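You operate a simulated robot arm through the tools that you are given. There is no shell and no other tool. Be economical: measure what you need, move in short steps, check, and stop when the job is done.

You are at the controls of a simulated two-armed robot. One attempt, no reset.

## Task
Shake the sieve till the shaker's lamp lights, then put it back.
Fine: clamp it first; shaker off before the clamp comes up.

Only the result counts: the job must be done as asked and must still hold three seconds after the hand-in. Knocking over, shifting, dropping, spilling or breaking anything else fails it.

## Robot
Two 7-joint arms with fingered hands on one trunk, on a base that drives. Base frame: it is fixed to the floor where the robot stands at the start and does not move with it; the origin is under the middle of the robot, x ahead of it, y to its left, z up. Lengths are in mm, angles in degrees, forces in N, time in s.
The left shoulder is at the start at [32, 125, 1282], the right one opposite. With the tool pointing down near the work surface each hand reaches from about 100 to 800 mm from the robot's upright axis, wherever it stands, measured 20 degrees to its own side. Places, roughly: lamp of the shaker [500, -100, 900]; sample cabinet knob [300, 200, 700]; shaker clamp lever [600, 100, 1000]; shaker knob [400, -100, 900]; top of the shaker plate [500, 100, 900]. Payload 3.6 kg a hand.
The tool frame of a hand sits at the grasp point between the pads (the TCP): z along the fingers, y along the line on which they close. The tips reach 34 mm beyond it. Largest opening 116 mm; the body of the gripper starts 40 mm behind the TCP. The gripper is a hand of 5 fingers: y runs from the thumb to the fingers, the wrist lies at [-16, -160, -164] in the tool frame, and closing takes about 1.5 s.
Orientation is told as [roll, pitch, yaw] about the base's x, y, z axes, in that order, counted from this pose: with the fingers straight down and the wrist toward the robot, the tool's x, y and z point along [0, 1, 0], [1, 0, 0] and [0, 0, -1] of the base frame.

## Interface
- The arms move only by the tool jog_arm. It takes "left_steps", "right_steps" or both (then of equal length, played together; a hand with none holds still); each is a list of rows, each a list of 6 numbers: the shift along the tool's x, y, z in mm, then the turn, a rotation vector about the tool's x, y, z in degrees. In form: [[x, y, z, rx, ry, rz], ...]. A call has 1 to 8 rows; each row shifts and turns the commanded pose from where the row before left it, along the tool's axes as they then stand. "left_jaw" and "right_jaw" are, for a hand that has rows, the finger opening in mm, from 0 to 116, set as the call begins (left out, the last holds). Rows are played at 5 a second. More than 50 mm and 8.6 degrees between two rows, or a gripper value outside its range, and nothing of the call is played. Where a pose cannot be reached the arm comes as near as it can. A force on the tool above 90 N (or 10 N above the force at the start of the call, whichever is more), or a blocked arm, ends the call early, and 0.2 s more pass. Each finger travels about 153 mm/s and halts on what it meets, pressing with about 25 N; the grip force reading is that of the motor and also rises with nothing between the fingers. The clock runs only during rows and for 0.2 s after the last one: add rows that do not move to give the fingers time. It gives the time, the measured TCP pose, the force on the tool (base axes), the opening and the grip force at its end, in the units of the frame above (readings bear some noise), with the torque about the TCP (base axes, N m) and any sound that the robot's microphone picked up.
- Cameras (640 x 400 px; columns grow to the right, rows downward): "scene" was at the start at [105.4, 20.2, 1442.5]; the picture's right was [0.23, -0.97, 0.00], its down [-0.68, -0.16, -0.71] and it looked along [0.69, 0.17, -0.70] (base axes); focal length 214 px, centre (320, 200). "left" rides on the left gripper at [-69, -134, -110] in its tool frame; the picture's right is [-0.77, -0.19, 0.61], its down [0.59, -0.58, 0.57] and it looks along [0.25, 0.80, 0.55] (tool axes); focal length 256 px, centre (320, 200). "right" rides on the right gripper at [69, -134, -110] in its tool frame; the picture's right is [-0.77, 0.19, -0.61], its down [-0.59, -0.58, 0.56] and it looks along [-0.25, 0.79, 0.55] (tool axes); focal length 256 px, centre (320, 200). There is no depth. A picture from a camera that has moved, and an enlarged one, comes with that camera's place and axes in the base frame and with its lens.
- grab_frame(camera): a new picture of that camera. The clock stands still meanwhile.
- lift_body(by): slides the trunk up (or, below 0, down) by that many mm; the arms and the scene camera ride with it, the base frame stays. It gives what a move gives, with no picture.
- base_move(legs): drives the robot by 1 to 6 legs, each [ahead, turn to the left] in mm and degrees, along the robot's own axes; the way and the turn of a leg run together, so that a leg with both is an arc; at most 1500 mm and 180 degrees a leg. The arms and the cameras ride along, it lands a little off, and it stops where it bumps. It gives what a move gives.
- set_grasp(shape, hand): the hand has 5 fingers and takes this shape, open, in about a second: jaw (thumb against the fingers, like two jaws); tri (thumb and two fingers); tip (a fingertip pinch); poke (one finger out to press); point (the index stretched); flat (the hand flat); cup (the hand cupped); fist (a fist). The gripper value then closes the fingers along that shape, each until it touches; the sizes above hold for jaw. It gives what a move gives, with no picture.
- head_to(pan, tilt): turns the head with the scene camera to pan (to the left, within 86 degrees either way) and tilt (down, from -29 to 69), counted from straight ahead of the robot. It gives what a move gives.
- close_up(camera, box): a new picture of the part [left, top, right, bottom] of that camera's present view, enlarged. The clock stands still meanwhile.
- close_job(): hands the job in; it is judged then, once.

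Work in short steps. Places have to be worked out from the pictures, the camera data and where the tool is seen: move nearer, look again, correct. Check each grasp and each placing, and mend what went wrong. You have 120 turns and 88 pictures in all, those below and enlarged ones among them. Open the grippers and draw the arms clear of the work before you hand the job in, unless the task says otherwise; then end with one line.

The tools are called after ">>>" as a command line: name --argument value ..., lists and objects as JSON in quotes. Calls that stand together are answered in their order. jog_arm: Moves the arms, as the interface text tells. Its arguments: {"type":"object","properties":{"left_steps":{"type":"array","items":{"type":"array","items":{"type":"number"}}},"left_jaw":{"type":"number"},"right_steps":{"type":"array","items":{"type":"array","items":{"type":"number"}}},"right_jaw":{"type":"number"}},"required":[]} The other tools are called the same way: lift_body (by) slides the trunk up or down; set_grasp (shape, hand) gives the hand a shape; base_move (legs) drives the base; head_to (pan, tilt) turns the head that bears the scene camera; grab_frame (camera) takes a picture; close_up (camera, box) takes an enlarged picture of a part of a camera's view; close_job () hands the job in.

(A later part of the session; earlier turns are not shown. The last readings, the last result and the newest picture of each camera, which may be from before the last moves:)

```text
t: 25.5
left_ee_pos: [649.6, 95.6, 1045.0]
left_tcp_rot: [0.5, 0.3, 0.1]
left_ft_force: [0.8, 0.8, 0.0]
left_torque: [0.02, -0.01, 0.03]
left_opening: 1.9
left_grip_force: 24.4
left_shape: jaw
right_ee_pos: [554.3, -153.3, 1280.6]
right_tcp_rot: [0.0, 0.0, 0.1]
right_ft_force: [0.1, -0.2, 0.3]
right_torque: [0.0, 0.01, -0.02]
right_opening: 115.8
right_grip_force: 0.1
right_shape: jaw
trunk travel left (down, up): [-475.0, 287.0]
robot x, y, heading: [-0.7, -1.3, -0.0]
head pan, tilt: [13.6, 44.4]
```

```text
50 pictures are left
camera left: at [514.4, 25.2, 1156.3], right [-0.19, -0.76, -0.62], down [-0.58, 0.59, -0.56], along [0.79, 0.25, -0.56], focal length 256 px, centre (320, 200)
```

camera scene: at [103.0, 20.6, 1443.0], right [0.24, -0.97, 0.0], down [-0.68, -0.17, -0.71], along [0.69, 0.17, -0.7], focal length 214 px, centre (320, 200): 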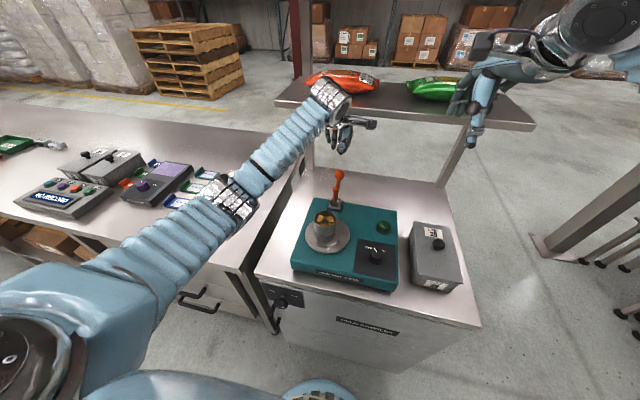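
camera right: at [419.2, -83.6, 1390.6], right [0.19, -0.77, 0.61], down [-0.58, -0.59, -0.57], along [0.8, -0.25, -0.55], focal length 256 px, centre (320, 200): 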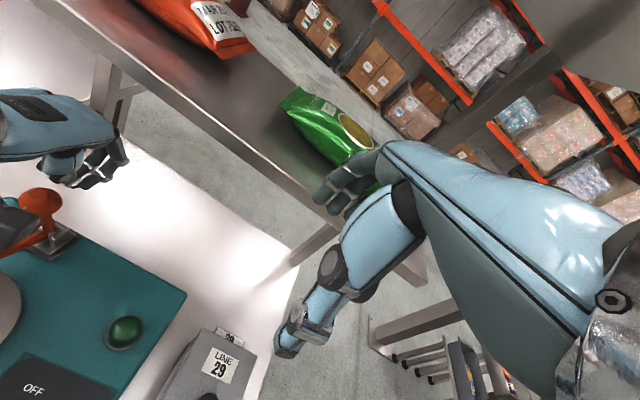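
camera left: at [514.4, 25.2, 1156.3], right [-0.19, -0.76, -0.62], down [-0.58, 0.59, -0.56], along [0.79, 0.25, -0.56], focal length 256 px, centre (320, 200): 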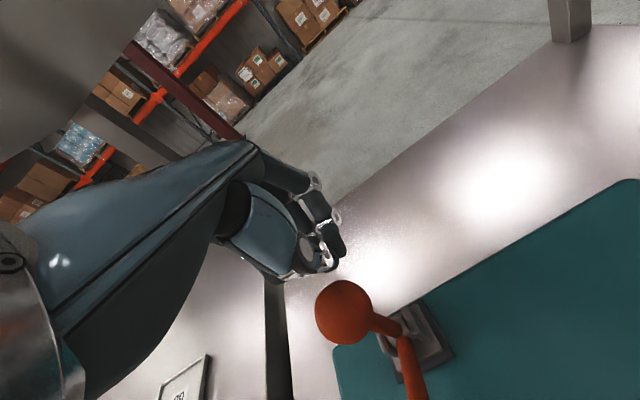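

The lever swings easily. Continuing, following the arc down slightly.

>>> jog_arm --left_steps '[[0, -12, 0, 0, 0, 0], [0, -12, 2, 0, 0, 0], [0, -10, 3, 0, 0, 0], [0, -8, 3, 0, 0, 0], [0, 0, 0, 0, 0, 0]]'

>>> grab_frame --camera "right"

>>> grab_frame --camera "left"

```text
t: 26.7
left_ee_pos: [608.7, 94.7, 1037.5]
left_tcp_rot: [0.4, 0.2, 0.0]
left_ft_force: [-0.7, 0.0, -0.2]
left_torque: [0.02, -0.01, -0.01]
left_opening: 1.8
left_grip_force: 25.0
left_shape: jaw
right_ee_pos: [555.2, -152.3, 1279.4]
right_tcp_rot: [0.0, 0.1, 0.2]
right_ft_force: [-0.6, 0.0, 0.2]
right_torque: [-0.02, 0.0, -0.02]
right_opening: 116.1
right_grip_force: 0.1
right_shape: jaw
trunk travel left (down, up): [-475.0, 287.0]
robot x, y, heading: [-3.2, -3.0, 0.3]
head pan, tilt: [13.6, 44.4]
```

```text
49 pictures are left
camera right: at [419.8, -83.6, 1390.6], right [0.19, -0.77, 0.61], down [-0.58, -0.59, -0.57], along [0.8, -0.25, -0.55], focal length 256 px, centre (320, 200)
```

right: 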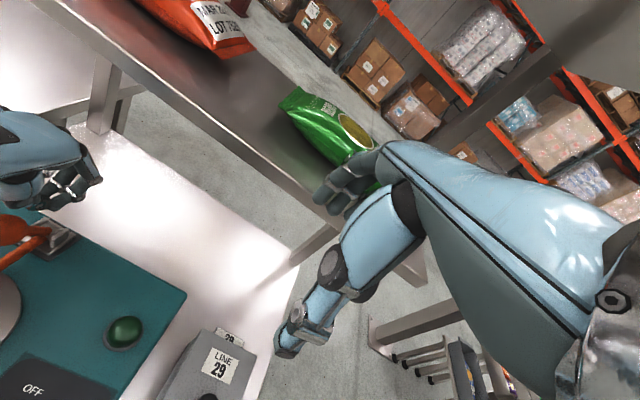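

```text
48 pictures are left
camera left: at [472.9, 25.5, 1149.3], right [-0.19, -0.76, -0.62], down [-0.58, 0.59, -0.56], along [0.79, 0.25, -0.55], focal length 256 px, centre (320, 200)
```

left: 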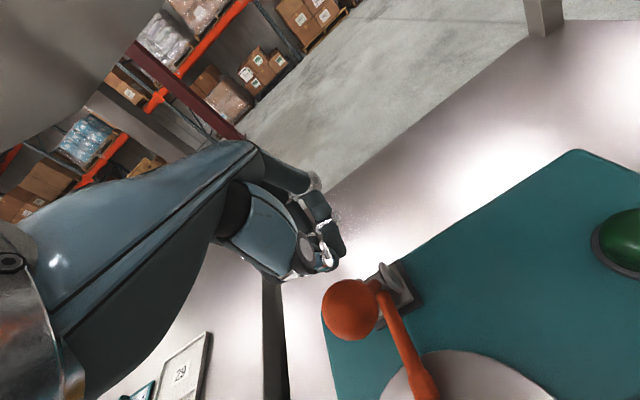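

The prong is coming down over the plate. Continuing, watching the force.

>>> jog_arm --left_steps '[[0, -8, 4, 0, 0, 0], [0, -8, 4, 0, 0, 0], [0, -6, 4, 0, 0, 0], [0, 0, 0, 0, 0, 0]]'

>>> grab_frame --camera "left"

>>> grab_frame --camera "scene"

```text
t: 27.7
left_ee_pos: [593.7, 96.0, 1030.8]
left_tcp_rot: [0.3, -0.7, 0.0]
left_ft_force: [27.8, 6.7, 34.0]
left_torque: [-0.18, 0.64, -0.1]
left_opening: 1.2
left_grip_force: 24.9
left_shape: jaw
right_ee_pos: [560.5, -150.0, 1278.8]
right_tcp_rot: [0.0, 0.3, 0.1]
right_ft_force: [-0.6, 0.7, 1.0]
right_torque: [-0.04, -0.05, -0.03]
right_opening: 115.9
right_grip_force: 0.0
right_shape: jaw
trunk travel left (down, up): [-475.0, 287.0]
robot x, y, heading: [1.1, 1.9, 0.1]
head pan, tilt: [13.6, 44.4]
```

```text
47 pictures are left
camera left: at [457.3, 26.3, 1140.1], right [-0.18, -0.77, -0.62], down [-0.57, 0.59, -0.57], along [0.8, 0.25, -0.54], focal length 256 px, centre (320, 200)
```

left: 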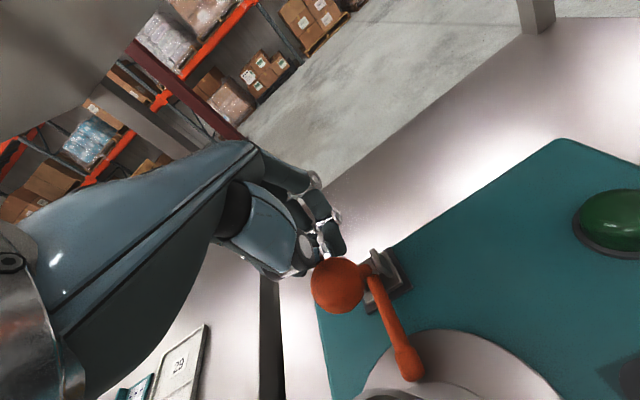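

```text
46 pictures are left
camera scene: at [116.0, 21.0, 1443.0], right [0.24, -0.97, 0.0], down [-0.69, -0.17, -0.71], along [0.69, 0.17, -0.71], focal length 214 px, centre (320, 200)
```

scene: 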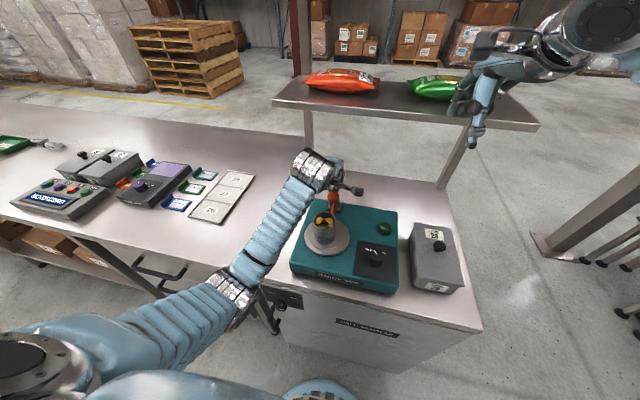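

A firm stop at about 40 N means the clamp is down. I'll back off and look.

>>> jog_arm --left_steps '[[0, 10, -8, 0, 0, 0], [0, 15, -5, 0, 0, 0], [0, 15, 0, 0, 0, 0], [0, 0, 0, 0, 0, 0]]'

>>> grab_frame --camera "left"

>>> close_up --camera "scene" --box '[280, 160, 420, 300]'

```text
t: 28.7
left_ee_pos: [626.9, 94.8, 1039.8]
left_tcp_rot: [0.4, 0.2, 0.1]
left_ft_force: [-0.3, -0.1, 0.0]
left_torque: [0.0, 0.0, 0.03]
left_opening: 1.8
left_grip_force: 24.9
left_shape: jaw
right_ee_pos: [555.2, -152.2, 1280.3]
right_tcp_rot: [0.0, 0.0, 0.2]
right_ft_force: [0.1, 0.3, -0.2]
right_torque: [0.01, 0.0, -0.02]
right_opening: 116.1
right_grip_force: 0.1
right_shape: jaw
trunk travel left (down, up): [-475.0, 287.0]
robot x, y, heading: [1.9, 4.0, 0.2]
head pan, tilt: [13.6, 44.4]
```

```text
45 pictures are left
camera left: at [491.4, 25.1, 1149.8], right [-0.19, -0.76, -0.62], down [-0.58, 0.59, -0.56], along [0.79, 0.25, -0.55], focal length 256 px, centre (320, 200)
```

left: 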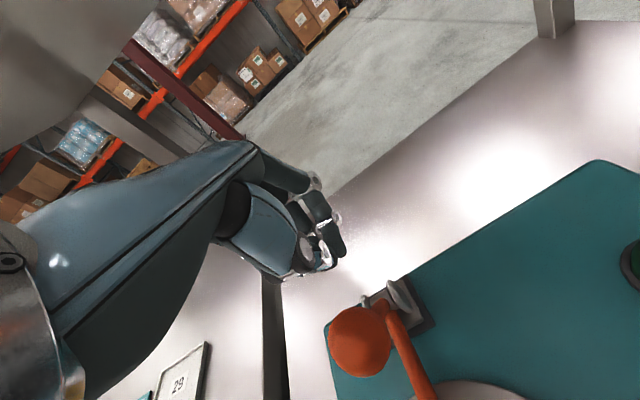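

```text
2.86 times, centred on (350, 230) of scene
camera zoom: at [105.0, 19.8, 1442.3], right [0.24, -0.97, 0.0], down [-0.68, -0.17, -0.71], along [0.69, 0.17, -0.7], focal length 613 px, centre (234, 114)
```

zoom: 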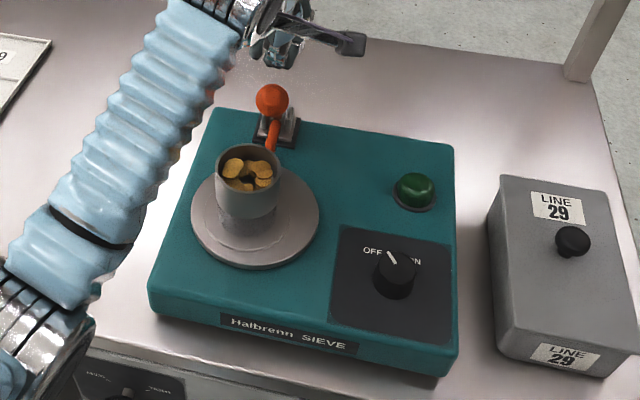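

The ball stays at about [556, 93, 1008] and the prong is down on the sieve's flange. Moving the left arm clear to the left.

>>> jog_arm --left_steps '[[0, 0, -38, 0, 0, 0], [0, 0, -37, 0, 0, 0], [40, -15, 0, 0, 0, 0], [45, -20, 0, 0, 0, 0], [45, -20, 0, 0, 0, 0], [45, -20, 0, 0, 0, 0], [30, -10, 0, 0, 0, 0], [0, 0, 0, 0, 0, 0]]'

>>> grab_frame --camera "left"

>>> close_up --camera "scene" --box '[280, 160, 420, 300]'

```text
t: 30.5
left_ee_pos: [541.5, 301.1, 1115.6]
left_tcp_rot: [0.5, 0.0, 0.0]
left_ft_force: [-0.3, -0.3, -0.2]
left_torque: [0.02, 0.0, 0.02]
left_opening: 2.1
left_grip_force: 25.2
left_shape: jaw
right_ee_pos: [553.4, -152.6, 1280.0]
right_tcp_rot: [0.0, 0.0, 0.1]
right_ft_force: [-0.5, 0.0, -0.3]
right_torque: [-0.02, 0.0, -0.01]
right_opening: 115.8
right_grip_force: 0.1
right_shape: jaw
trunk travel left (down, up): [-475.0, 287.0]
robot x, y, heading: [-4.9, 3.6, 0.4]
head pan, tilt: [13.6, 44.4]
```

```text
43 pictures are left
camera left: at [406.1, 231.2, 1226.6], right [-0.19, -0.76, -0.62], down [-0.58, 0.59, -0.56], along [0.79, 0.25, -0.55], focal length 256 px, centre (320, 200)
```

left: 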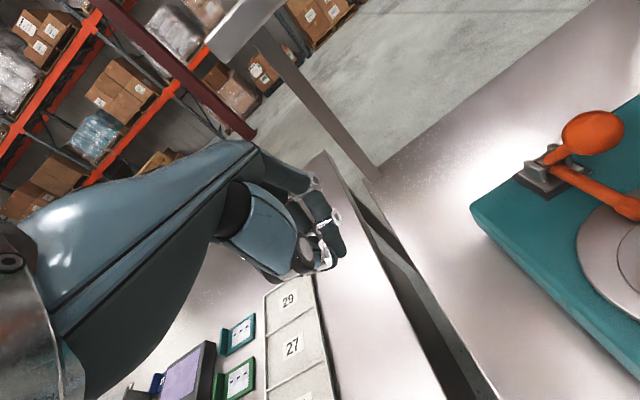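

```text
2.86 times, centred on (350, 230) of scene
camera zoom: at [103.9, 19.9, 1442.5], right [0.24, -0.97, 0.0], down [-0.68, -0.17, -0.71], along [0.69, 0.17, -0.7], focal length 613 px, centre (234, 114)
```

zoom: 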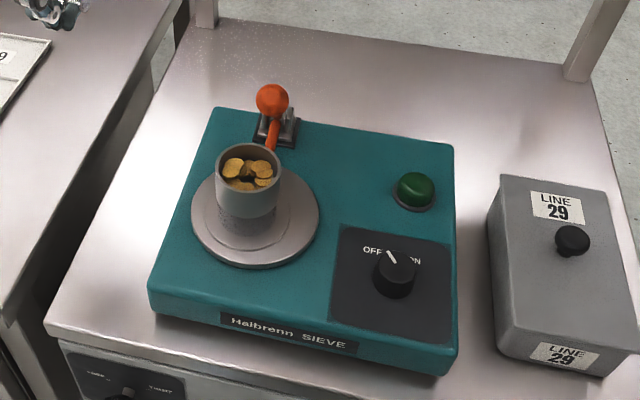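

The clamp holds the sieve and the knob points to OFF at about [435, -53, 947]. Bringing the right hand above the knob, pre-turned +40° so that a clockwise turn stays comfortable.

>>> jog_arm --right_steps '[[16.5, -20, 34, 0, 0, 0], [16.5, -20, 34, 0, 0, 0], [16.5, -20, 34, 0, 0, 0], [16.5, -20, 34, 0, 0, 0], [16.5, -20, 34, 0, 0, 0], [16.5, -20, 34, 0, 0, 0], [0, 0, 0, 0, 0, -8], [0, 0, 0, 0, 0, -8]]' --right_jaw 75

>>> jog_arm --right_steps '[[0, 0, 0, 0, 0, -8], [0, 0, 0, 0, 0, -8], [0, 0, 0, 0, 0, -8], [0, 0, 0, 0, 0, 0]]'

>>> grab_frame --camera "right"

>>> grab_frame --camera "scene"

```text
t: 32.3
left_ee_pos: [542.5, 300.4, 1115.5]
left_tcp_rot: [0.4, 0.2, 0.0]
left_ft_force: [0.1, 0.3, 0.4]
left_torque: [-0.04, 0.0, 0.02]
left_opening: 1.9
left_grip_force: 25.2
left_shape: jaw
right_ee_pos: [433.7, -52.8, 1074.8]
right_tcp_rot: [0.0, 0.0, 16.2]
right_ft_force: [-1.0, 0.2, -0.4]
right_torque: [0.0, -0.02, -0.01]
right_opening: 75.7
right_grip_force: 0.2
right_shape: jaw
trunk travel left (down, up): [-475.0, 287.0]
robot x, y, heading: [-0.0, -1.0, -0.0]
head pan, tilt: [13.6, 44.4]
```

```text
t: 33.3
left_ee_pos: [540.4, 300.7, 1115.7]
left_tcp_rot: [0.3, 0.2, 0.0]
left_ft_force: [0.5, 0.1, -0.1]
left_torque: [-0.02, -0.03, 0.01]
left_opening: 2.0
left_grip_force: 25.3
left_shape: jaw
right_ee_pos: [434.2, -52.6, 1076.5]
right_tcp_rot: [0.0, 0.0, 40.3]
right_ft_force: [-0.4, 0.7, 0.7]
right_torque: [-0.01, -0.01, -0.02]
right_opening: 75.8
right_grip_force: 0.0
right_shape: jaw
trunk travel left (down, up): [-475.0, 287.0]
robot x, y, heading: [0.0, -1.2, 0.2]
head pan, tilt: [13.6, 44.4]
```

```text
41 pictures are left
camera right: at [286.5, -86.6, 1186.7], right [0.64, -0.47, 0.61], down [-0.06, -0.82, -0.57], along [0.77, 0.32, -0.55], focal length 256 px, centre (320, 200)
```

right: 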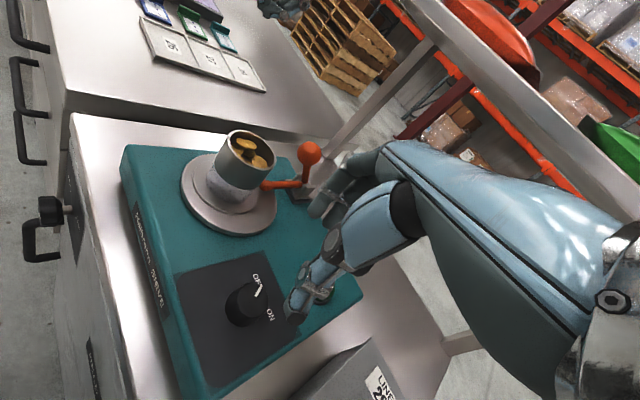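

```text
40 pictures are left
camera scene: at [103.7, 20.6, 1442.5], right [0.24, -0.97, 0.0], down [-0.68, -0.17, -0.71], along [0.69, 0.17, -0.7], focal length 214 px, centre (320, 200)
```

scene: 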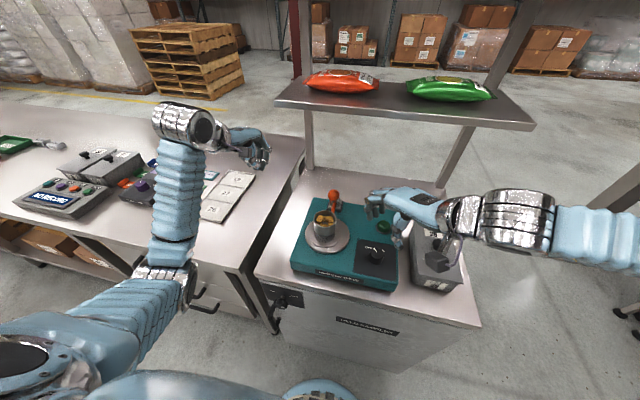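

>>> close_up --camera "right" --box '[200, 240, 340, 350]'

>>> close_up --camera "right" --box '[170, 120, 330, 240]'

```text
3.64 times, centred on (270, 295) of right
camera zoom: at [286.5, -86.6, 1186.7], right [0.64, -0.47, 0.61], down [-0.06, -0.82, -0.57], along [0.77, 0.32, -0.55], focal length 931 px, centre (502, -146)
```

zoom: 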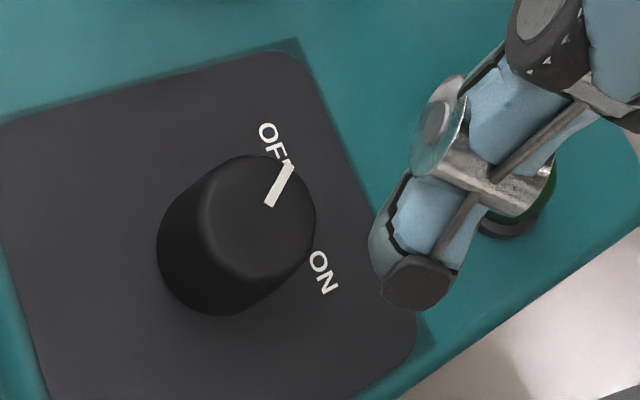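

```text
3.33 times, centred on (250, 180) of right
camera zoom: at [286.5, -86.6, 1186.7], right [0.64, -0.47, 0.61], down [-0.06, -0.82, -0.57], along [0.77, 0.32, -0.55], focal length 853 px, centre (553, 267)
```

zoom: 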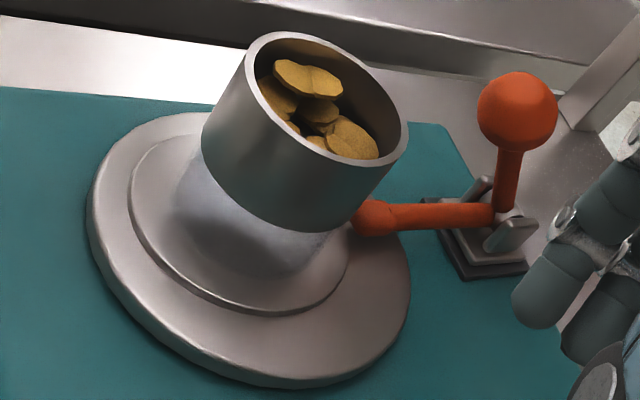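

The prong is pressing the flange beside the sieve wall. The knob centre is at about [435, -54] and needs roughly a 75° clockwise turn. Descending over it.

>>> jog_arm --right_steps '[[0, 0, 30, 0, 0, 0], [0, 0, 30, 0, 0, 0], [0, 0, 25, 0, 0, 0], [0, 0, 20, 0, 0, 0], [0, 0, 0, 0, 0, 0]]'

>>> grab_frame --camera "right"

>>> close_up --camera "scene" --box '[330, 170, 470, 310]'

```text
t: 34.5
left_ee_pos: [541.7, 300.5, 1115.8]
left_tcp_rot: [0.3, 0.1, -0.1]
left_ft_force: [-0.7, 0.9, 0.5]
left_torque: [0.05, 0.03, 0.0]
left_opening: 1.9
left_grip_force: 25.2
left_shape: jaw
right_ee_pos: [435.1, -53.5, 970.6]
right_tcp_rot: [-0.1, -0.1, 40.2]
right_ft_force: [-0.6, 0.1, 0.5]
right_torque: [0.01, -0.01, 0.0]
right_opening: 75.4
right_grip_force: 0.1
right_shape: jaw
trunk travel left (down, up): [-475.0, 287.0]
robot x, y, heading: [0.6, 0.0, 0.3]
head pan, tilt: [13.6, 44.4]
```

```text
37 pictures are left
camera right: at [286.7, -86.8, 1081.1], right [0.64, -0.47, 0.61], down [-0.06, -0.82, -0.57], along [0.77, 0.32, -0.55], focal length 256 px, centre (320, 200)
```

right: 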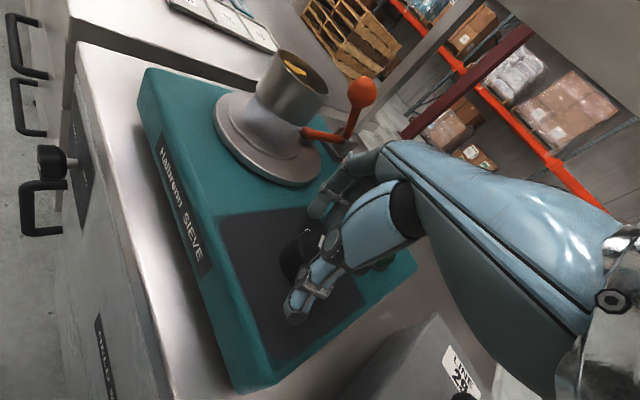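

```text
2.86 times, centred on (400, 240) of scene
camera zoom: at [103.7, 20.4, 1442.5], right [0.24, -0.97, 0.0], down [-0.68, -0.17, -0.71], along [0.69, 0.17, -0.7], focal length 613 px, centre (91, 86)
```

zoom: 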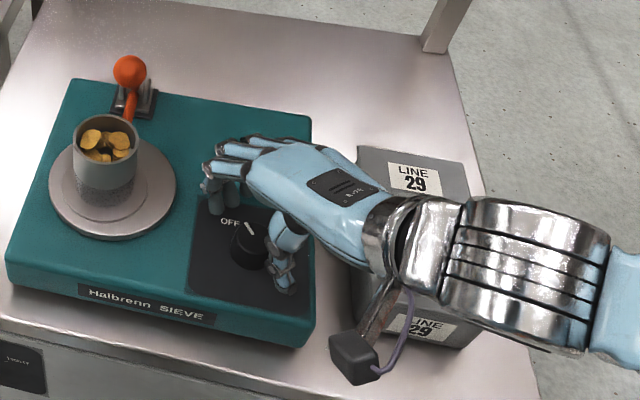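

The knob sits between thumb and fingers. Going 8 mm lower and closing.

>>> jog_arm --right_steps '[[0, 0, 4, 0, 0, 0], [0, 0, 4, 0, 0, 0], [0, 0, 0, 0, 0, 0]]'

>>> jog_arm --right_steps '[[0, 0, 0, 0, 0, 0], [0, 0, 0, 0, 0, 0], [0, 0, 0, 0, 0, 0], [0, 0, 0, 0, 0, 0], [0, 0, 0, 0, 0, 0], [0, 0, 0, 0, 0, 0]]' --right_jaw 15

>>> close_up --camera "right" --box '[220, 180, 400, 340]'

```text
t: 35.3
left_ee_pos: [541.8, 301.5, 1116.9]
left_tcp_rot: [0.4, 0.1, 0.0]
left_ft_force: [0.4, 0.3, 0.7]
left_torque: [0.01, -0.03, 0.02]
left_opening: 2.2
left_grip_force: 25.6
left_shape: jaw
right_ee_pos: [434.5, -53.2, 962.2]
right_tcp_rot: [0.1, -0.1, 40.1]
right_ft_force: [0.2, -0.6, -0.3]
right_torque: [0.0, -0.03, -0.01]
right_opening: 75.5
right_grip_force: 0.0
right_shape: jaw
trunk travel left (down, up): [-475.0, 287.0]
robot x, y, heading: [-4.7, 0.7, 0.2]
head pan, tilt: [13.6, 44.4]
```

```text
t: 36.7
left_ee_pos: [540.2, 299.1, 1116.2]
left_tcp_rot: [0.4, -0.1, 0.0]
left_ft_force: [-0.6, 0.8, 0.1]
left_torque: [0.02, -0.01, 0.0]
left_opening: 2.1
left_grip_force: 24.9
left_shape: jaw
right_ee_pos: [433.7, -52.9, 962.7]
right_tcp_rot: [0.0, 0.0, 40.1]
right_ft_force: [-9.1, -3.8, -1.7]
right_torque: [0.11, -0.08, -0.01]
right_opening: 32.3
right_grip_force: 25.1
right_shape: jaw
trunk travel left (down, up): [-475.0, 287.0]
robot x, y, heading: [-0.1, -0.9, 0.2]
head pan, tilt: [13.6, 44.4]
```

```text
2.50 times, centred on (310, 260) of right
camera zoom: at [285.4, -87.3, 1073.1], right [0.64, -0.47, 0.61], down [-0.06, -0.82, -0.57], along [0.77, 0.32, -0.55], focal length 640 px, centre (345, 50)
```

zoom: 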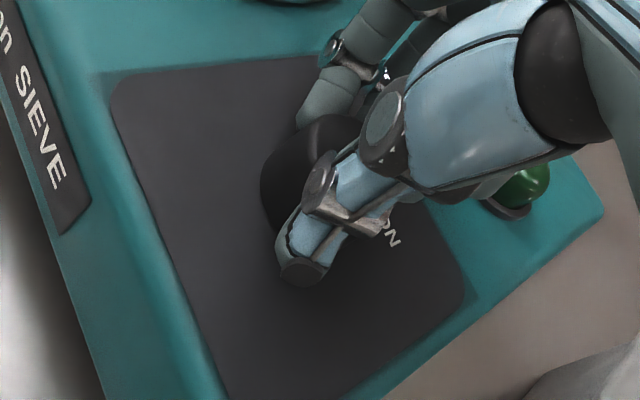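

Gripped at 32 mm. Turning clockwise in steps.

>>> jog_arm --right_steps '[[0, -2, 0, 0, 0, 0], [0, 0, 0, 0, 0, 8], [0, 0, 0, 0, 0, 8], [0, 0, 0, 0, 0, 8], [0, 0, 0, 0, 0, 8], [0, 0, 0, 0, 0, 8], [0, 0, 0, 0, 0, 0]]'

>>> close_up --camera "scene" --box '[280, 170, 440, 310]'

```text
t: 38.3
left_ee_pos: [542.1, 300.3, 1115.6]
left_tcp_rot: [0.4, 0.1, 0.1]
left_ft_force: [0.1, 0.6, -0.4]
left_torque: [0.01, 0.0, 0.02]
left_opening: 2.0
left_grip_force: 25.2
left_shape: jaw
right_ee_pos: [434.6, -87.0, 968.2]
right_tcp_rot: [-0.1, 0.0, 20.1]
right_ft_force: [0.7, -5.2, 0.7]
right_torque: [-0.12, -0.03, -0.08]
right_opening: 19.7
right_grip_force: 24.9
right_shape: jaw
right hand out of reach, approached as far as the arm can: row 3, 4, 5, 6
trunk travel left (down, up): [-475.0, 287.0]
robot x, y, heading: [-0.7, 0.2, 0.0]
head pan, tilt: [13.6, 44.4]
```

```text
2.86 times, centred on (360, 240) of scene
camera zoom: at [103.8, 19.9, 1442.5], right [0.24, -0.97, 0.0], down [-0.68, -0.17, -0.71], along [0.69, 0.17, -0.7], focal length 613 px, centre (206, 86)
```

zoom: 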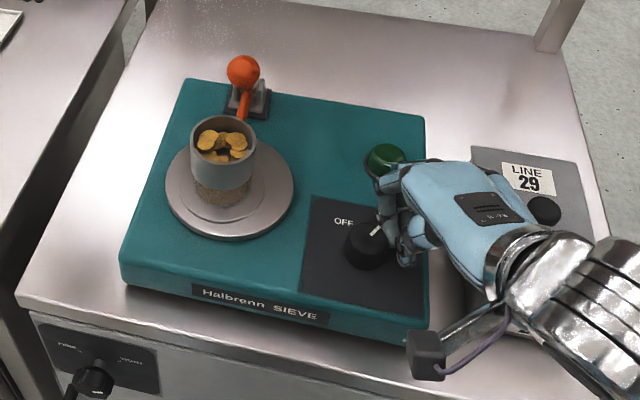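

The arm ran out of reach and slid off, but the knob turned towards ON, and material now shows below in the sieve. I'll open the hand, rise clear and check.

>>> jog_arm --right_steps '[[0, 0, -5, 0, 0, 0], [0, 0, -30, 0, 0, 0], [0, 0, -40, 0, 0, 0], [0, 0, -30, 0, 0, 0], [0, 0, 0, 0, 0, 0]]'

>>> grab_frame --camera "right"

>>> close_up --camera "scene" --box '[280, 170, 440, 310]'

```text
t: 39.5
left_ee_pos: [541.4, 300.9, 1116.0]
left_tcp_rot: [0.3, 0.0, 0.0]
left_ft_force: [-0.8, 0.0, 0.0]
left_torque: [0.04, 0.0, -0.01]
left_opening: 1.7
left_grip_force: 24.9
left_shape: jaw
right_ee_pos: [433.8, -87.4, 1072.7]
right_tcp_rot: [0.1, 0.0, 20.1]
right_ft_force: [-0.2, 0.1, 0.2]
right_torque: [-0.03, 0.0, -0.01]
right_opening: 19.8
right_grip_force: 25.1
right_shape: jaw
trunk travel left (down, up): [-475.0, 287.0]
robot x, y, heading: [-1.6, -1.5, 0.2]
head pan, tilt: [13.6, 44.4]
```

```text
33 pictures are left
camera right: at [282.7, -68.7, 1183.9], right [0.44, -0.66, 0.61], down [-0.34, -0.75, -0.57], along [0.83, 0.04, -0.56], focal length 256 px, centre (320, 200)
```

right: 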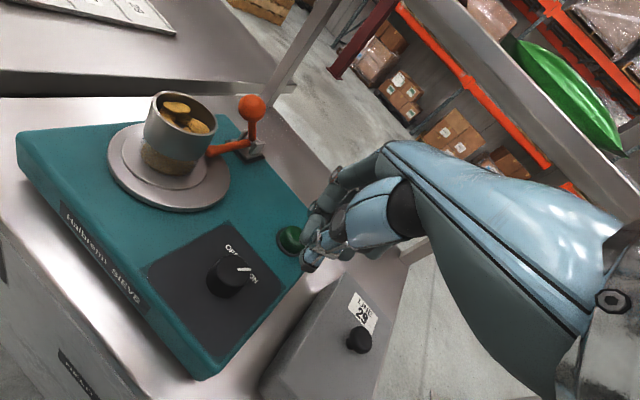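

```text
2.86 times, centred on (360, 240) of scene
camera zoom: at [103.6, 20.1, 1442.5], right [0.24, -0.97, 0.0], down [-0.68, -0.17, -0.71], along [0.69, 0.17, -0.7], focal length 613 px, centre (206, 86)
```

zoom: 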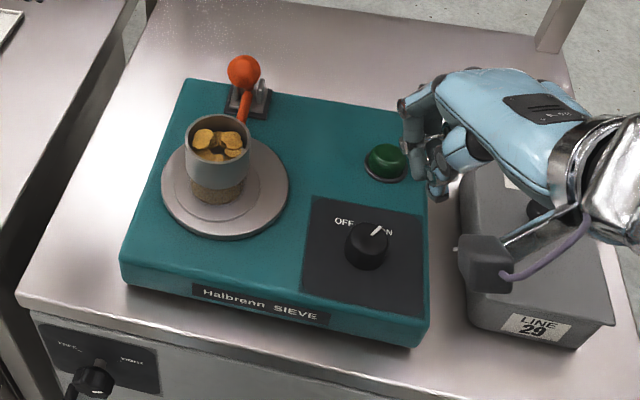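

The shaker is running and the plate moves, but the lamp is still dark. Meanwhile I'll raise the right hand and lower the trunk 110 mm, so the knob is within reach for turning off.

>>> jog_arm --right_steps '[[0, 0, -40, 0, 0, 0], [0, 0, -40, 0, 0, 0], [0, 0, -40, 0, 0, 0], [0, 0, 0, 0, 0, 0]]' --right_jaw 75

>>> lift_body --by -100

>>> close_up --camera "scene" --box '[260, 130, 480, 310]'

```text
t: 40.5
left_ee_pos: [540.7, 300.4, 1116.1]
left_tcp_rot: [0.4, 0.0, 0.0]
left_ft_force: [-0.8, -1.2, -1.2]
left_torque: [-0.03, -0.04, 0.01]
left_opening: 1.9
left_grip_force: 25.0
left_shape: jaw
right_ee_pos: [432.7, -87.5, 1191.3]
right_tcp_rot: [0.1, 0.2, 20.0]
right_ft_force: [-0.8, -0.2, -0.2]
right_torque: [0.04, 0.01, 0.01]
right_opening: 74.5
right_grip_force: 0.0
right_shape: jaw
trunk travel left (down, up): [-475.0, 287.0]
robot x, y, heading: [-6.5, -1.9, 0.2]
head pan, tilt: [13.6, 44.4]
```

```text
t: 41.9
left_ee_pos: [542.6, 299.1, 1017.8]
left_tcp_rot: [0.4, 0.3, 0.0]
left_ft_force: [-0.5, -1.1, 0.0]
left_torque: [0.0, 0.01, -0.02]
left_opening: 2.1
left_grip_force: 25.0
left_shape: jaw
right_ee_pos: [435.7, -87.0, 1089.5]
right_tcp_rot: [0.3, 0.7, 20.0]
right_ft_force: [0.2, 0.4, -0.4]
right_torque: [-0.04, -0.01, -0.05]
right_opening: 75.0
right_grip_force: 0.0
right_shape: jaw
trunk travel left (down, up): [-375.0, 387.0]
robot x, y, heading: [-2.5, -0.3, -0.0]
head pan, tilt: [13.6, 44.4]
```

```text
2.22 times, centred on (370, 220) of scene
camera zoom: at [126.3, 19.9, 1341.7], right [0.24, -0.97, 0.0], down [-0.68, -0.17, -0.71], along [0.69, 0.17, -0.7], focal length 477 px, centre (209, 156)
```

zoom: 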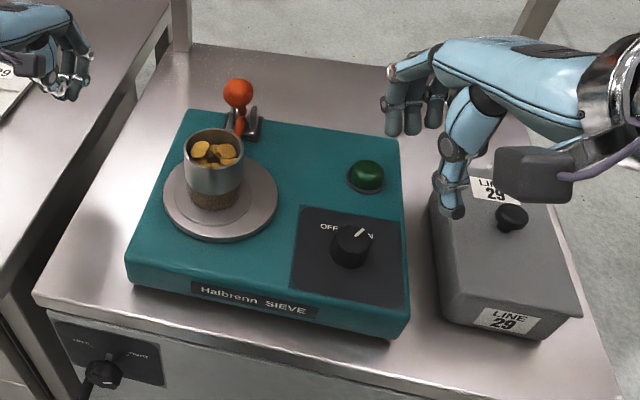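

Lamp still dark. I'll position the right hand above the knob and test the reach towards yaw ~0 while the shaker runs.

>>> jog_arm --right_steps '[[15, 6, 20, 0, 0, 0], [16, 5.3, 30, 0, 0, 0], [0, 0, 30, 0, 0, 0], [0, 0, 4, 0, 0, 7], [0, 0, 0, 0, 0, 7], [0, 0, 0, 0, 0, 7], [0, 0, 0, 0, 0, 0]]'

>>> close_up --camera "scene" --box '[260, 130, 480, 310]'

```text
t: 43.5
left_ee_pos: [542.0, 299.9, 1015.8]
left_tcp_rot: [0.4, 0.1, 0.1]
left_ft_force: [0.1, -1.0, -0.3]
left_torque: [0.04, -0.03, 0.0]
left_opening: 1.5
left_grip_force: 25.1
left_shape: jaw
right_ee_pos: [437.4, -56.6, 1003.9]
right_tcp_rot: [0.0, 0.8, -1.0]
right_ft_force: [-0.6, 0.1, -0.3]
right_torque: [-0.03, -0.01, -0.01]
right_opening: 74.8
right_grip_force: 0.0
right_shape: jaw
right hand out of reach, approached as far as the arm can: row 5
trunk travel left (down, up): [-375.0, 387.0]
robot x, y, heading: [-1.0, -0.3, 0.1]
head pan, tilt: [13.6, 44.4]
```

```text
2.22 times, centred on (370, 220) of scene
camera zoom: at [126.5, 20.0, 1341.6], right [0.24, -0.97, 0.0], down [-0.68, -0.17, -0.71], along [0.69, 0.17, -0.7], focal length 477 px, centre (209, 156)
```

zoom: 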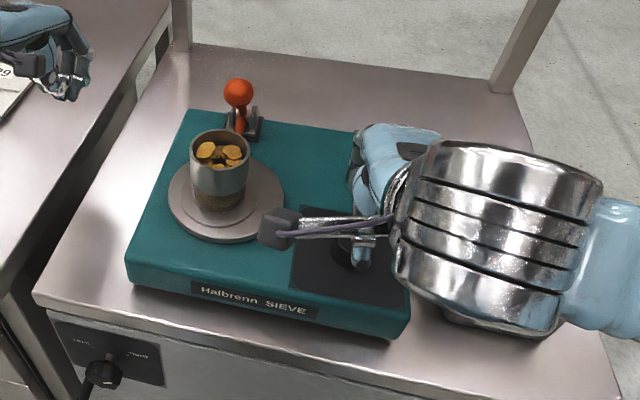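

Reachable at yaw ~0. Waiting, then checking the lamp from the right camera.

>>> jog_arm --right_steps '[[0, 0, 0, 0, 0, 0], [0, 0, 0, 0, 0, 0], [0, 0, 0, 0, 0, 0], [0, 0, 0, 0, 0, 0], [0, 0, 0, 0, 0, 0], [0, 0, 0, 0, 0, 0], [0, 0, 0, 0, 0, 0], [0, 0, 0, 0, 0, 0]]'

>>> grab_frame --camera "right"

```text
t: 45.2
left_ee_pos: [542.2, 299.1, 1015.5]
left_tcp_rot: [0.4, 0.1, 0.0]
left_ft_force: [-0.1, 0.6, 0.1]
left_torque: [-0.02, 0.0, 0.0]
left_opening: 2.0
left_grip_force: 25.2
left_shape: jaw
right_ee_pos: [437.3, -56.7, 1003.0]
right_tcp_rot: [0.0, 0.8, -1.0]
right_ft_force: [0.4, -0.3, -1.1]
right_torque: [0.05, -0.03, -0.01]
right_opening: 74.6
right_grip_force: 0.0
right_shape: jaw
trunk travel left (down, up): [-375.0, 387.0]
robot x, y, heading: [0.6, -3.9, 0.4]
head pan, tilt: [13.6, 44.4]
```

```text
29 pictures are left
camera right: at [305.3, 15.1, 1116.6], right [0.18, -0.77, 0.61], down [-0.59, -0.58, -0.56], along [0.78, -0.26, -0.57], focal length 256 px, centre (320, 200)
```

right: 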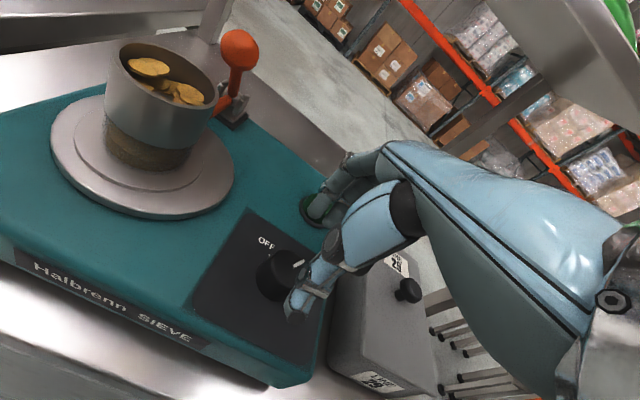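

Lamp still dark. Waiting longer.

>>> jog_arm --right_steps '[[0, 0, 0, 0, 0, 0], [0, 0, 0, 0, 0, 0], [0, 0, 0, 0, 0, 0], [0, 0, 0, 0, 0, 0], [0, 0, 0, 0, 0, 0], [0, 0, 0, 0, 0, 0], [0, 0, 0, 0, 0, 0], [0, 0, 0, 0, 0, 0]]'

>>> jog_arm --right_steps '[[0, 0, 0, 0, 0, 0], [0, 0, 0, 0, 0, 0], [0, 0, 0, 0, 0, 0], [0, 0, 0, 0, 0, 0], [0, 0, 0, 0, 0, 0], [0, 0, 0, 0, 0, 0], [0, 0, 0, 0, 0, 0], [0, 0, 0, 0, 0, 0]]'

>>> close_up --camera "right" --box '[40, 20, 360, 320]'

```text
t: 47.0
left_ee_pos: [541.2, 299.9, 1016.0]
left_tcp_rot: [0.4, 0.1, -0.2]
left_ft_force: [0.1, 0.0, 0.1]
left_torque: [0.02, -0.02, 0.01]
left_opening: 2.0
left_grip_force: 24.6
left_shape: jaw
right_ee_pos: [437.8, -56.0, 1003.4]
right_tcp_rot: [0.0, 1.0, -1.0]
right_ft_force: [0.6, -0.1, 0.1]
right_torque: [-0.03, -0.05, 0.01]
right_opening: 74.7
right_grip_force: 0.0
right_shape: jaw
trunk travel left (down, up): [-375.0, 387.0]
robot x, y, heading: [1.2, -1.5, 0.2]
head pan, tilt: [13.6, 44.4]
```

```text
t: 48.9
left_ee_pos: [540.4, 299.9, 1016.1]
left_tcp_rot: [0.4, 0.1, 0.0]
left_ft_force: [0.3, -0.4, 0.3]
left_torque: [0.03, -0.01, 0.03]
left_opening: 2.1
left_grip_force: 25.0
left_shape: jaw
right_ee_pos: [438.4, -55.2, 1004.0]
right_tcp_rot: [0.1, 1.0, -1.0]
right_ft_force: [0.6, -0.3, 0.8]
right_torque: [-0.03, 0.02, -0.05]
right_opening: 74.7
right_grip_force: 0.0
right_shape: jaw
trunk travel left (down, up): [-375.0, 387.0]
robot x, y, heading: [0.2, -2.4, 0.3]
head pan, tilt: [13.6, 44.4]
```

```text
1.33 times, centred on (200, 170) of right
camera zoom: at [305.3, 15.0, 1116.6], right [0.18, -0.77, 0.61], down [-0.59, -0.58, -0.56], along [0.78, -0.26, -0.57], focal length 341 px, centre (480, 240)
```

zoom: 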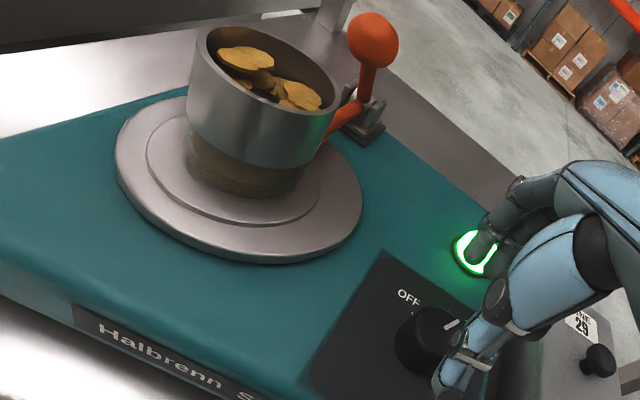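

The lamp is lit. Descending onto the knob and closing.

>>> jog_arm --right_steps '[[1, -3, 14, 0, 0, 0], [0, 0, 14, 0, 0, 0], [0, 0, 13, 0, 0, 0], [0, 0, 0, 0, 0, 0]]'

>>> jog_arm --right_steps '[[0, 0, 0, 0, 0, 0], [0, 0, 0, 0, 0, 0], [0, 0, 0, 0, 0, 0], [0, 0, 0, 0, 0, 0], [0, 0, 0, 0, 0, 0]]' --right_jaw 15

>>> close_up --camera "right" --box '[160, 120, 400, 320]'

```text
t: 49.9
left_ee_pos: [541.6, 299.8, 1015.8]
left_tcp_rot: [0.5, 0.2, 0.0]
left_ft_force: [0.3, -0.1, 0.3]
left_torque: [0.01, 0.03, 0.0]
left_opening: 1.9
left_grip_force: 24.8
left_shape: jaw
right_ee_pos: [434.5, -54.4, 962.7]
right_tcp_rot: [0.0, 0.8, -1.0]
right_ft_force: [-0.9, -0.4, 0.3]
right_torque: [0.02, 0.02, -0.01]
right_opening: 75.1
right_grip_force: 0.1
right_shape: jaw
trunk travel left (down, up): [-375.0, 387.0]
robot x, y, heading: [-2.8, 1.1, 0.2]
head pan, tilt: [13.6, 44.4]
```

```text
t: 51.0
left_ee_pos: [540.9, 299.2, 1015.9]
left_tcp_rot: [0.3, 0.1, 0.0]
left_ft_force: [0.6, -0.5, 0.2]
left_torque: [-0.02, -0.02, 0.01]
left_opening: 2.0
left_grip_force: 24.6
left_shape: jaw
right_ee_pos: [433.0, -55.3, 962.1]
right_tcp_rot: [0.0, 0.9, -0.9]
right_ft_force: [-5.5, -0.5, -1.0]
right_torque: [-0.02, -0.21, 0.02]
right_opening: 32.1
right_grip_force: 25.1
right_shape: jaw
trunk travel left (down, up): [-375.0, 387.0]
robot x, y, heading: [0.5, -0.8, 0.1]
head pan, tilt: [13.6, 44.4]
```

```text
2.00 times, centred on (280, 220) of right
camera zoom: at [300.8, 16.6, 1075.9], right [0.18, -0.77, 0.61], down [-0.59, -0.58, -0.56], along [0.78, -0.26, -0.57], focal length 512 px, centre (400, 160)
```

zoom: 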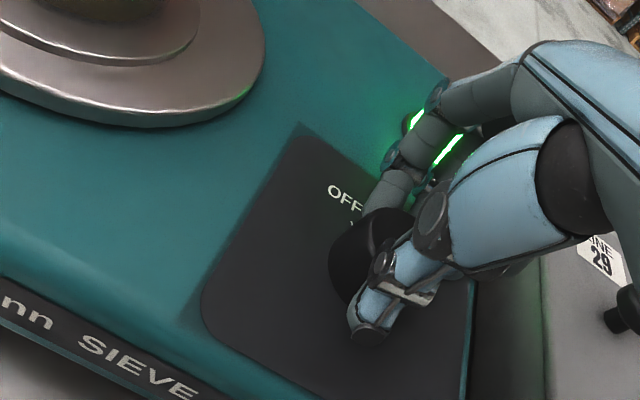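

Gripped at 32 mm. Turning counter-clockwise (tool z negative).

>>> jog_arm --right_steps '[[0, 0, 0, 0, 0, -8], [0, 0, 0, 0, 0, -8], [0, 0, 0, 0, 0, -8], [0, 0, 0, 0, 0, -8], [0, 0, 0, 0, 0, -8], [0, 0, 0, 0, 0, -8], [0, 0, 0, 0, 0, -8], [0, 0, 0, 0, 0, -8]]'

>>> close_up --camera "right" --box '[160, 120, 400, 320]'

>>> close_up --camera "scene" --box '[260, 130, 480, 310]'

```text
t: 52.9
left_ee_pos: [543.0, 296.9, 1016.0]
left_tcp_rot: [0.5, 0.1, 0.1]
left_ft_force: [0.4, 0.2, -0.1]
left_torque: [0.01, 0.02, -0.03]
left_opening: 2.2
left_grip_force: 25.5
left_shape: jaw
right_ee_pos: [433.4, -54.1, 963.1]
right_tcp_rot: [0.5, 0.3, 62.1]
right_ft_force: [3.9, -21.7, 10.2]
right_torque: [-0.25, -0.18, -0.05]
right_opening: 32.0
right_grip_force: 24.5
right_shape: jaw
right hand out of reach, approached as far as the arm can: row 8
trunk travel left (down, up): [-375.0, 387.0]
robot x, y, heading: [-2.6, 2.9, -0.2]
head pan, tilt: [13.6, 44.4]
```

```text
2.00 times, centred on (280, 220) of right
camera zoom: at [310.3, -140.7, 1075.3], right [0.77, -0.19, 0.6], down [0.24, -0.79, -0.57], along [0.58, 0.59, -0.56], focal length 512 px, centre (400, 160)
```

zoom: 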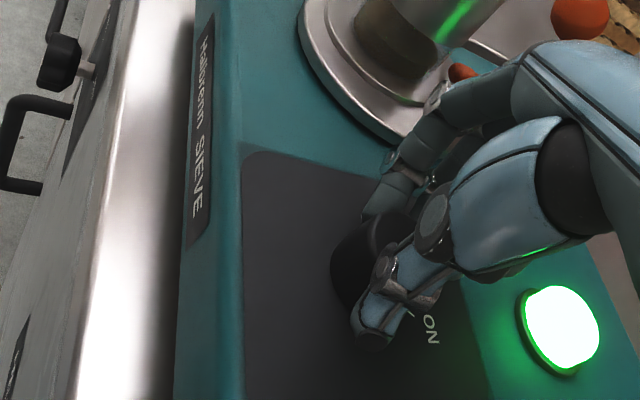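

```text
2.22 times, centred on (370, 220) of scene
camera zoom: at [126.9, 16.8, 1341.8], right [0.23, -0.97, 0.0], down [-0.68, -0.16, -0.71], along [0.69, 0.17, -0.7], focal length 477 px, centre (209, 156)
```

zoom: 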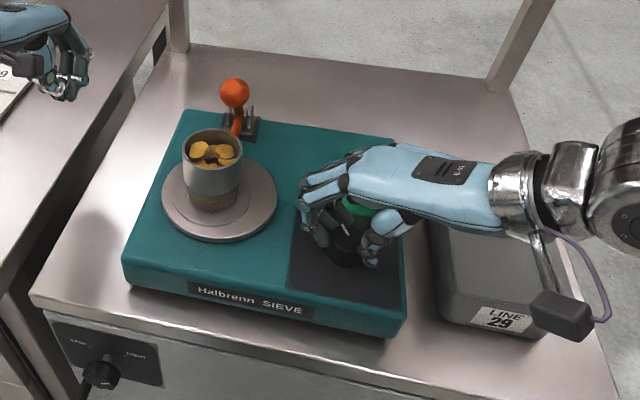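

Turned about 62°. Opening and rising to check the pointer.

>>> jog_arm --right_steps '[[0, 0, 0, 0, 0, 0], [0, 0, 0, 0, 0, 0], [0, 0, 0, 0, 0, 0], [0, 0, -10, 0, 0, 0], [0, 0, -25, 0, 0, 0], [0, 0, -35, 0, 0, 0], [0, 0, 0, 0, 0, 0]]' --right_jaw 75

>>> close_up --camera "right" --box '[160, 80, 400, 320]'

```text
t: 54.5
left_ee_pos: [540.8, 299.1, 1015.7]
left_tcp_rot: [0.4, 0.2, 0.1]
left_ft_force: [-0.3, -0.9, -0.1]
left_torque: [-0.02, 0.03, -0.01]
left_opening: 2.0
left_grip_force: 24.8
left_shape: jaw
right_ee_pos: [431.9, -48.7, 1031.7]
right_tcp_rot: [0.7, 0.2, 62.7]
right_ft_force: [-0.3, 0.4, -0.4]
right_torque: [0.02, 0.0, 0.02]
right_opening: 74.8
right_grip_force: 0.0
right_shape: jaw
trunk travel left (down, up): [-375.0, 387.0]
robot x, y, heading: [0.1, -1.5, 0.2]
head pan, tilt: [13.6, 44.4]
```

```text
1.67 times, centred on (280, 200) of right
camera zoom: at [308.8, -136.6, 1144.1], right [0.78, -0.19, 0.6], down [0.25, -0.78, -0.57], along [0.58, 0.59, -0.56], focal length 427 px, centre (387, 200)
```

zoom: 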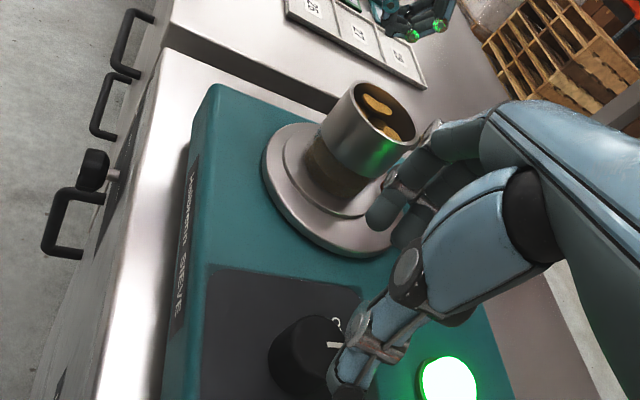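

The view is partly blocked. Moving the right hand up and to the right for a clear look.

>>> jog_arm --right_steps '[[0, -15, -35, 0, 0, 0], [0, -30, -30, 0, 0, 0], [0, -40, -10, 0, 0, 0], [0, -40, 0, 0, 0, 0], [0, 0, 0, 0, 0, 0]]'

>>> close_up --camera "scene" --box '[280, 150, 420, 290]'

```text
t: 55.6
left_ee_pos: [543.1, 298.8, 1016.2]
left_tcp_rot: [0.4, 0.1, 0.0]
left_ft_force: [0.5, -0.4, 0.6]
left_torque: [-0.02, 0.01, -0.01]
left_opening: 2.0
left_grip_force: 25.1
left_shape: jaw
right_ee_pos: [388.5, -69.8, 1048.6]
right_tcp_rot: [0.6, 0.5, 62.7]
right_ft_force: [0.6, 0.3, 0.3]
right_torque: [-0.06, 0.01, 0.01]
right_opening: 74.7
right_grip_force: 0.1
right_shape: jaw
right hand out of reach, approached as far as the arm can: row 1, 2, 3, 4
trunk travel left (down, up): [-375.0, 387.0]
robot x, y, heading: [-0.7, 0.6, 0.3]
head pan, tilt: [13.6, 44.4]
```

```text
2.86 times, centred on (350, 220) of scene
camera zoom: at [127.4, 21.0, 1341.4], right [0.24, -0.97, 0.0], down [-0.68, -0.17, -0.71], along [0.69, 0.17, -0.7], focal length 613 px, centre (234, 143)
```

zoom: 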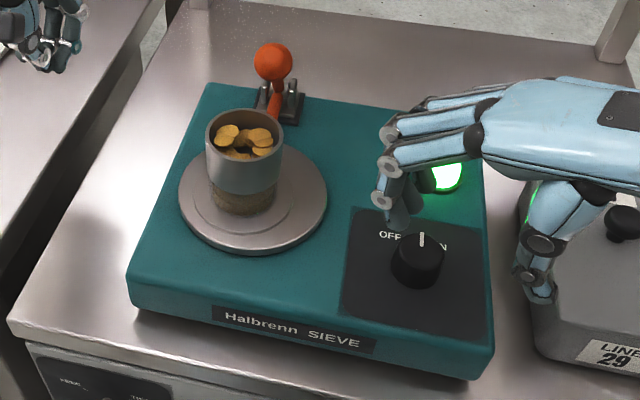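

The pointer is only midway, so I need about 35° more counter-clockwise. Re-orienting the hand first.

>>> jog_arm --right_steps '[[0, 0, 0, 0, 0, 8], [0, 0, 0, 0, 0, 8], [0, 0, 0, 0, 0, 8], [0, 0, 0, 0, 0, 8], [0, 0, 0, 0, 0, 8], [0, 0, 0, 0, 0, 8], [0, 0, 0, 0, 0, 0]]'

```text
t: 57.2
left_ee_pos: [540.3, 298.8, 1016.5]
left_tcp_rot: [0.4, 0.1, 0.0]
left_ft_force: [-0.3, 0.9, 0.2]
left_torque: [-0.01, 0.02, 0.02]
left_opening: 2.2
left_grip_force: 24.6
left_shape: jaw
right_ee_pos: [383.9, -63.2, 1046.0]
right_tcp_rot: [0.2, 0.9, 54.2]
right_ft_force: [0.4, -0.3, 0.0]
right_torque: [0.0, -0.01, -0.01]
right_opening: 74.7
right_grip_force: 0.1
right_shape: jaw
right hand out of reach, approached as far as the arm can: row 2, 3, 4, 5, 6
trunk travel left (down, up): [-375.0, 387.0]
robot x, y, heading: [-4.2, -0.3, 0.3]
head pan, tilt: [13.6, 44.4]
```

Near a joint limit; moving forward again towards the knob, and then rotating.

>>> jog_arm --right_steps '[[-12, 12, 0, 0, 0, 0], [-12, 12, 0, 0, 0, 0], [-12, 12, 0, 0, 0, 0], [0, 0, 0, 0, 0, 0]]'

```text
t: 58.2
left_ee_pos: [541.0, 300.2, 1015.5]
left_tcp_rot: [0.4, 0.1, -0.1]
left_ft_force: [-1.7, -0.7, -0.6]
left_torque: [0.0, 0.01, -0.01]
left_opening: 1.9
left_grip_force: 24.8
left_shape: jaw
right_ee_pos: [434.1, -54.2, 1046.7]
right_tcp_rot: [0.1, 0.9, 54.2]
right_ft_force: [-0.5, -0.6, 0.5]
right_torque: [0.02, -0.02, -0.03]
right_opening: 74.9
right_grip_force: 0.1
right_shape: jaw
trunk travel left (down, up): [-375.0, 387.0]
robot x, y, heading: [-2.0, 0.4, 0.1]
head pan, tilt: [13.6, 44.4]
```

Good, it responds from the measured pose. Rotating to yaw ~14 and lowering to just above the knob.

>>> jog_arm --right_steps '[[0, 0, 0, 0, 0, 8], [0, 0, 0, 0, 0, 8], [0, 0, 0, 0, 0, 8], [0, 0, 0, 0, 0, 8], [0, 0, 0, 0, 0, 8], [0, 0, 20, 0, 0, 0], [0, 0, 20, 0, 0, 0], [0, 0, 0, 0, 0, 0]]'

```text
t: 60.0
left_ee_pos: [541.5, 299.9, 1016.6]
left_tcp_rot: [0.4, 0.1, 0.0]
left_ft_force: [-0.3, -0.3, 0.0]
left_torque: [0.0, 0.02, -0.01]
left_opening: 2.1
left_grip_force: 24.6
left_shape: jaw
right_ee_pos: [439.0, -54.2, 1005.8]
right_tcp_rot: [-0.4, 0.7, 14.1]
right_ft_force: [-0.5, 0.2, -0.7]
right_torque: [-0.02, 0.01, -0.03]
right_opening: 74.8
right_grip_force: 0.0
right_shape: jaw
right hand out of reach, approached as far as the arm can: row 4, 5
trunk travel left (down, up): [-375.0, 387.0]
robot x, y, heading: [-3.2, 1.1, -0.2]
head pan, tilt: [13.6, 44.4]
```

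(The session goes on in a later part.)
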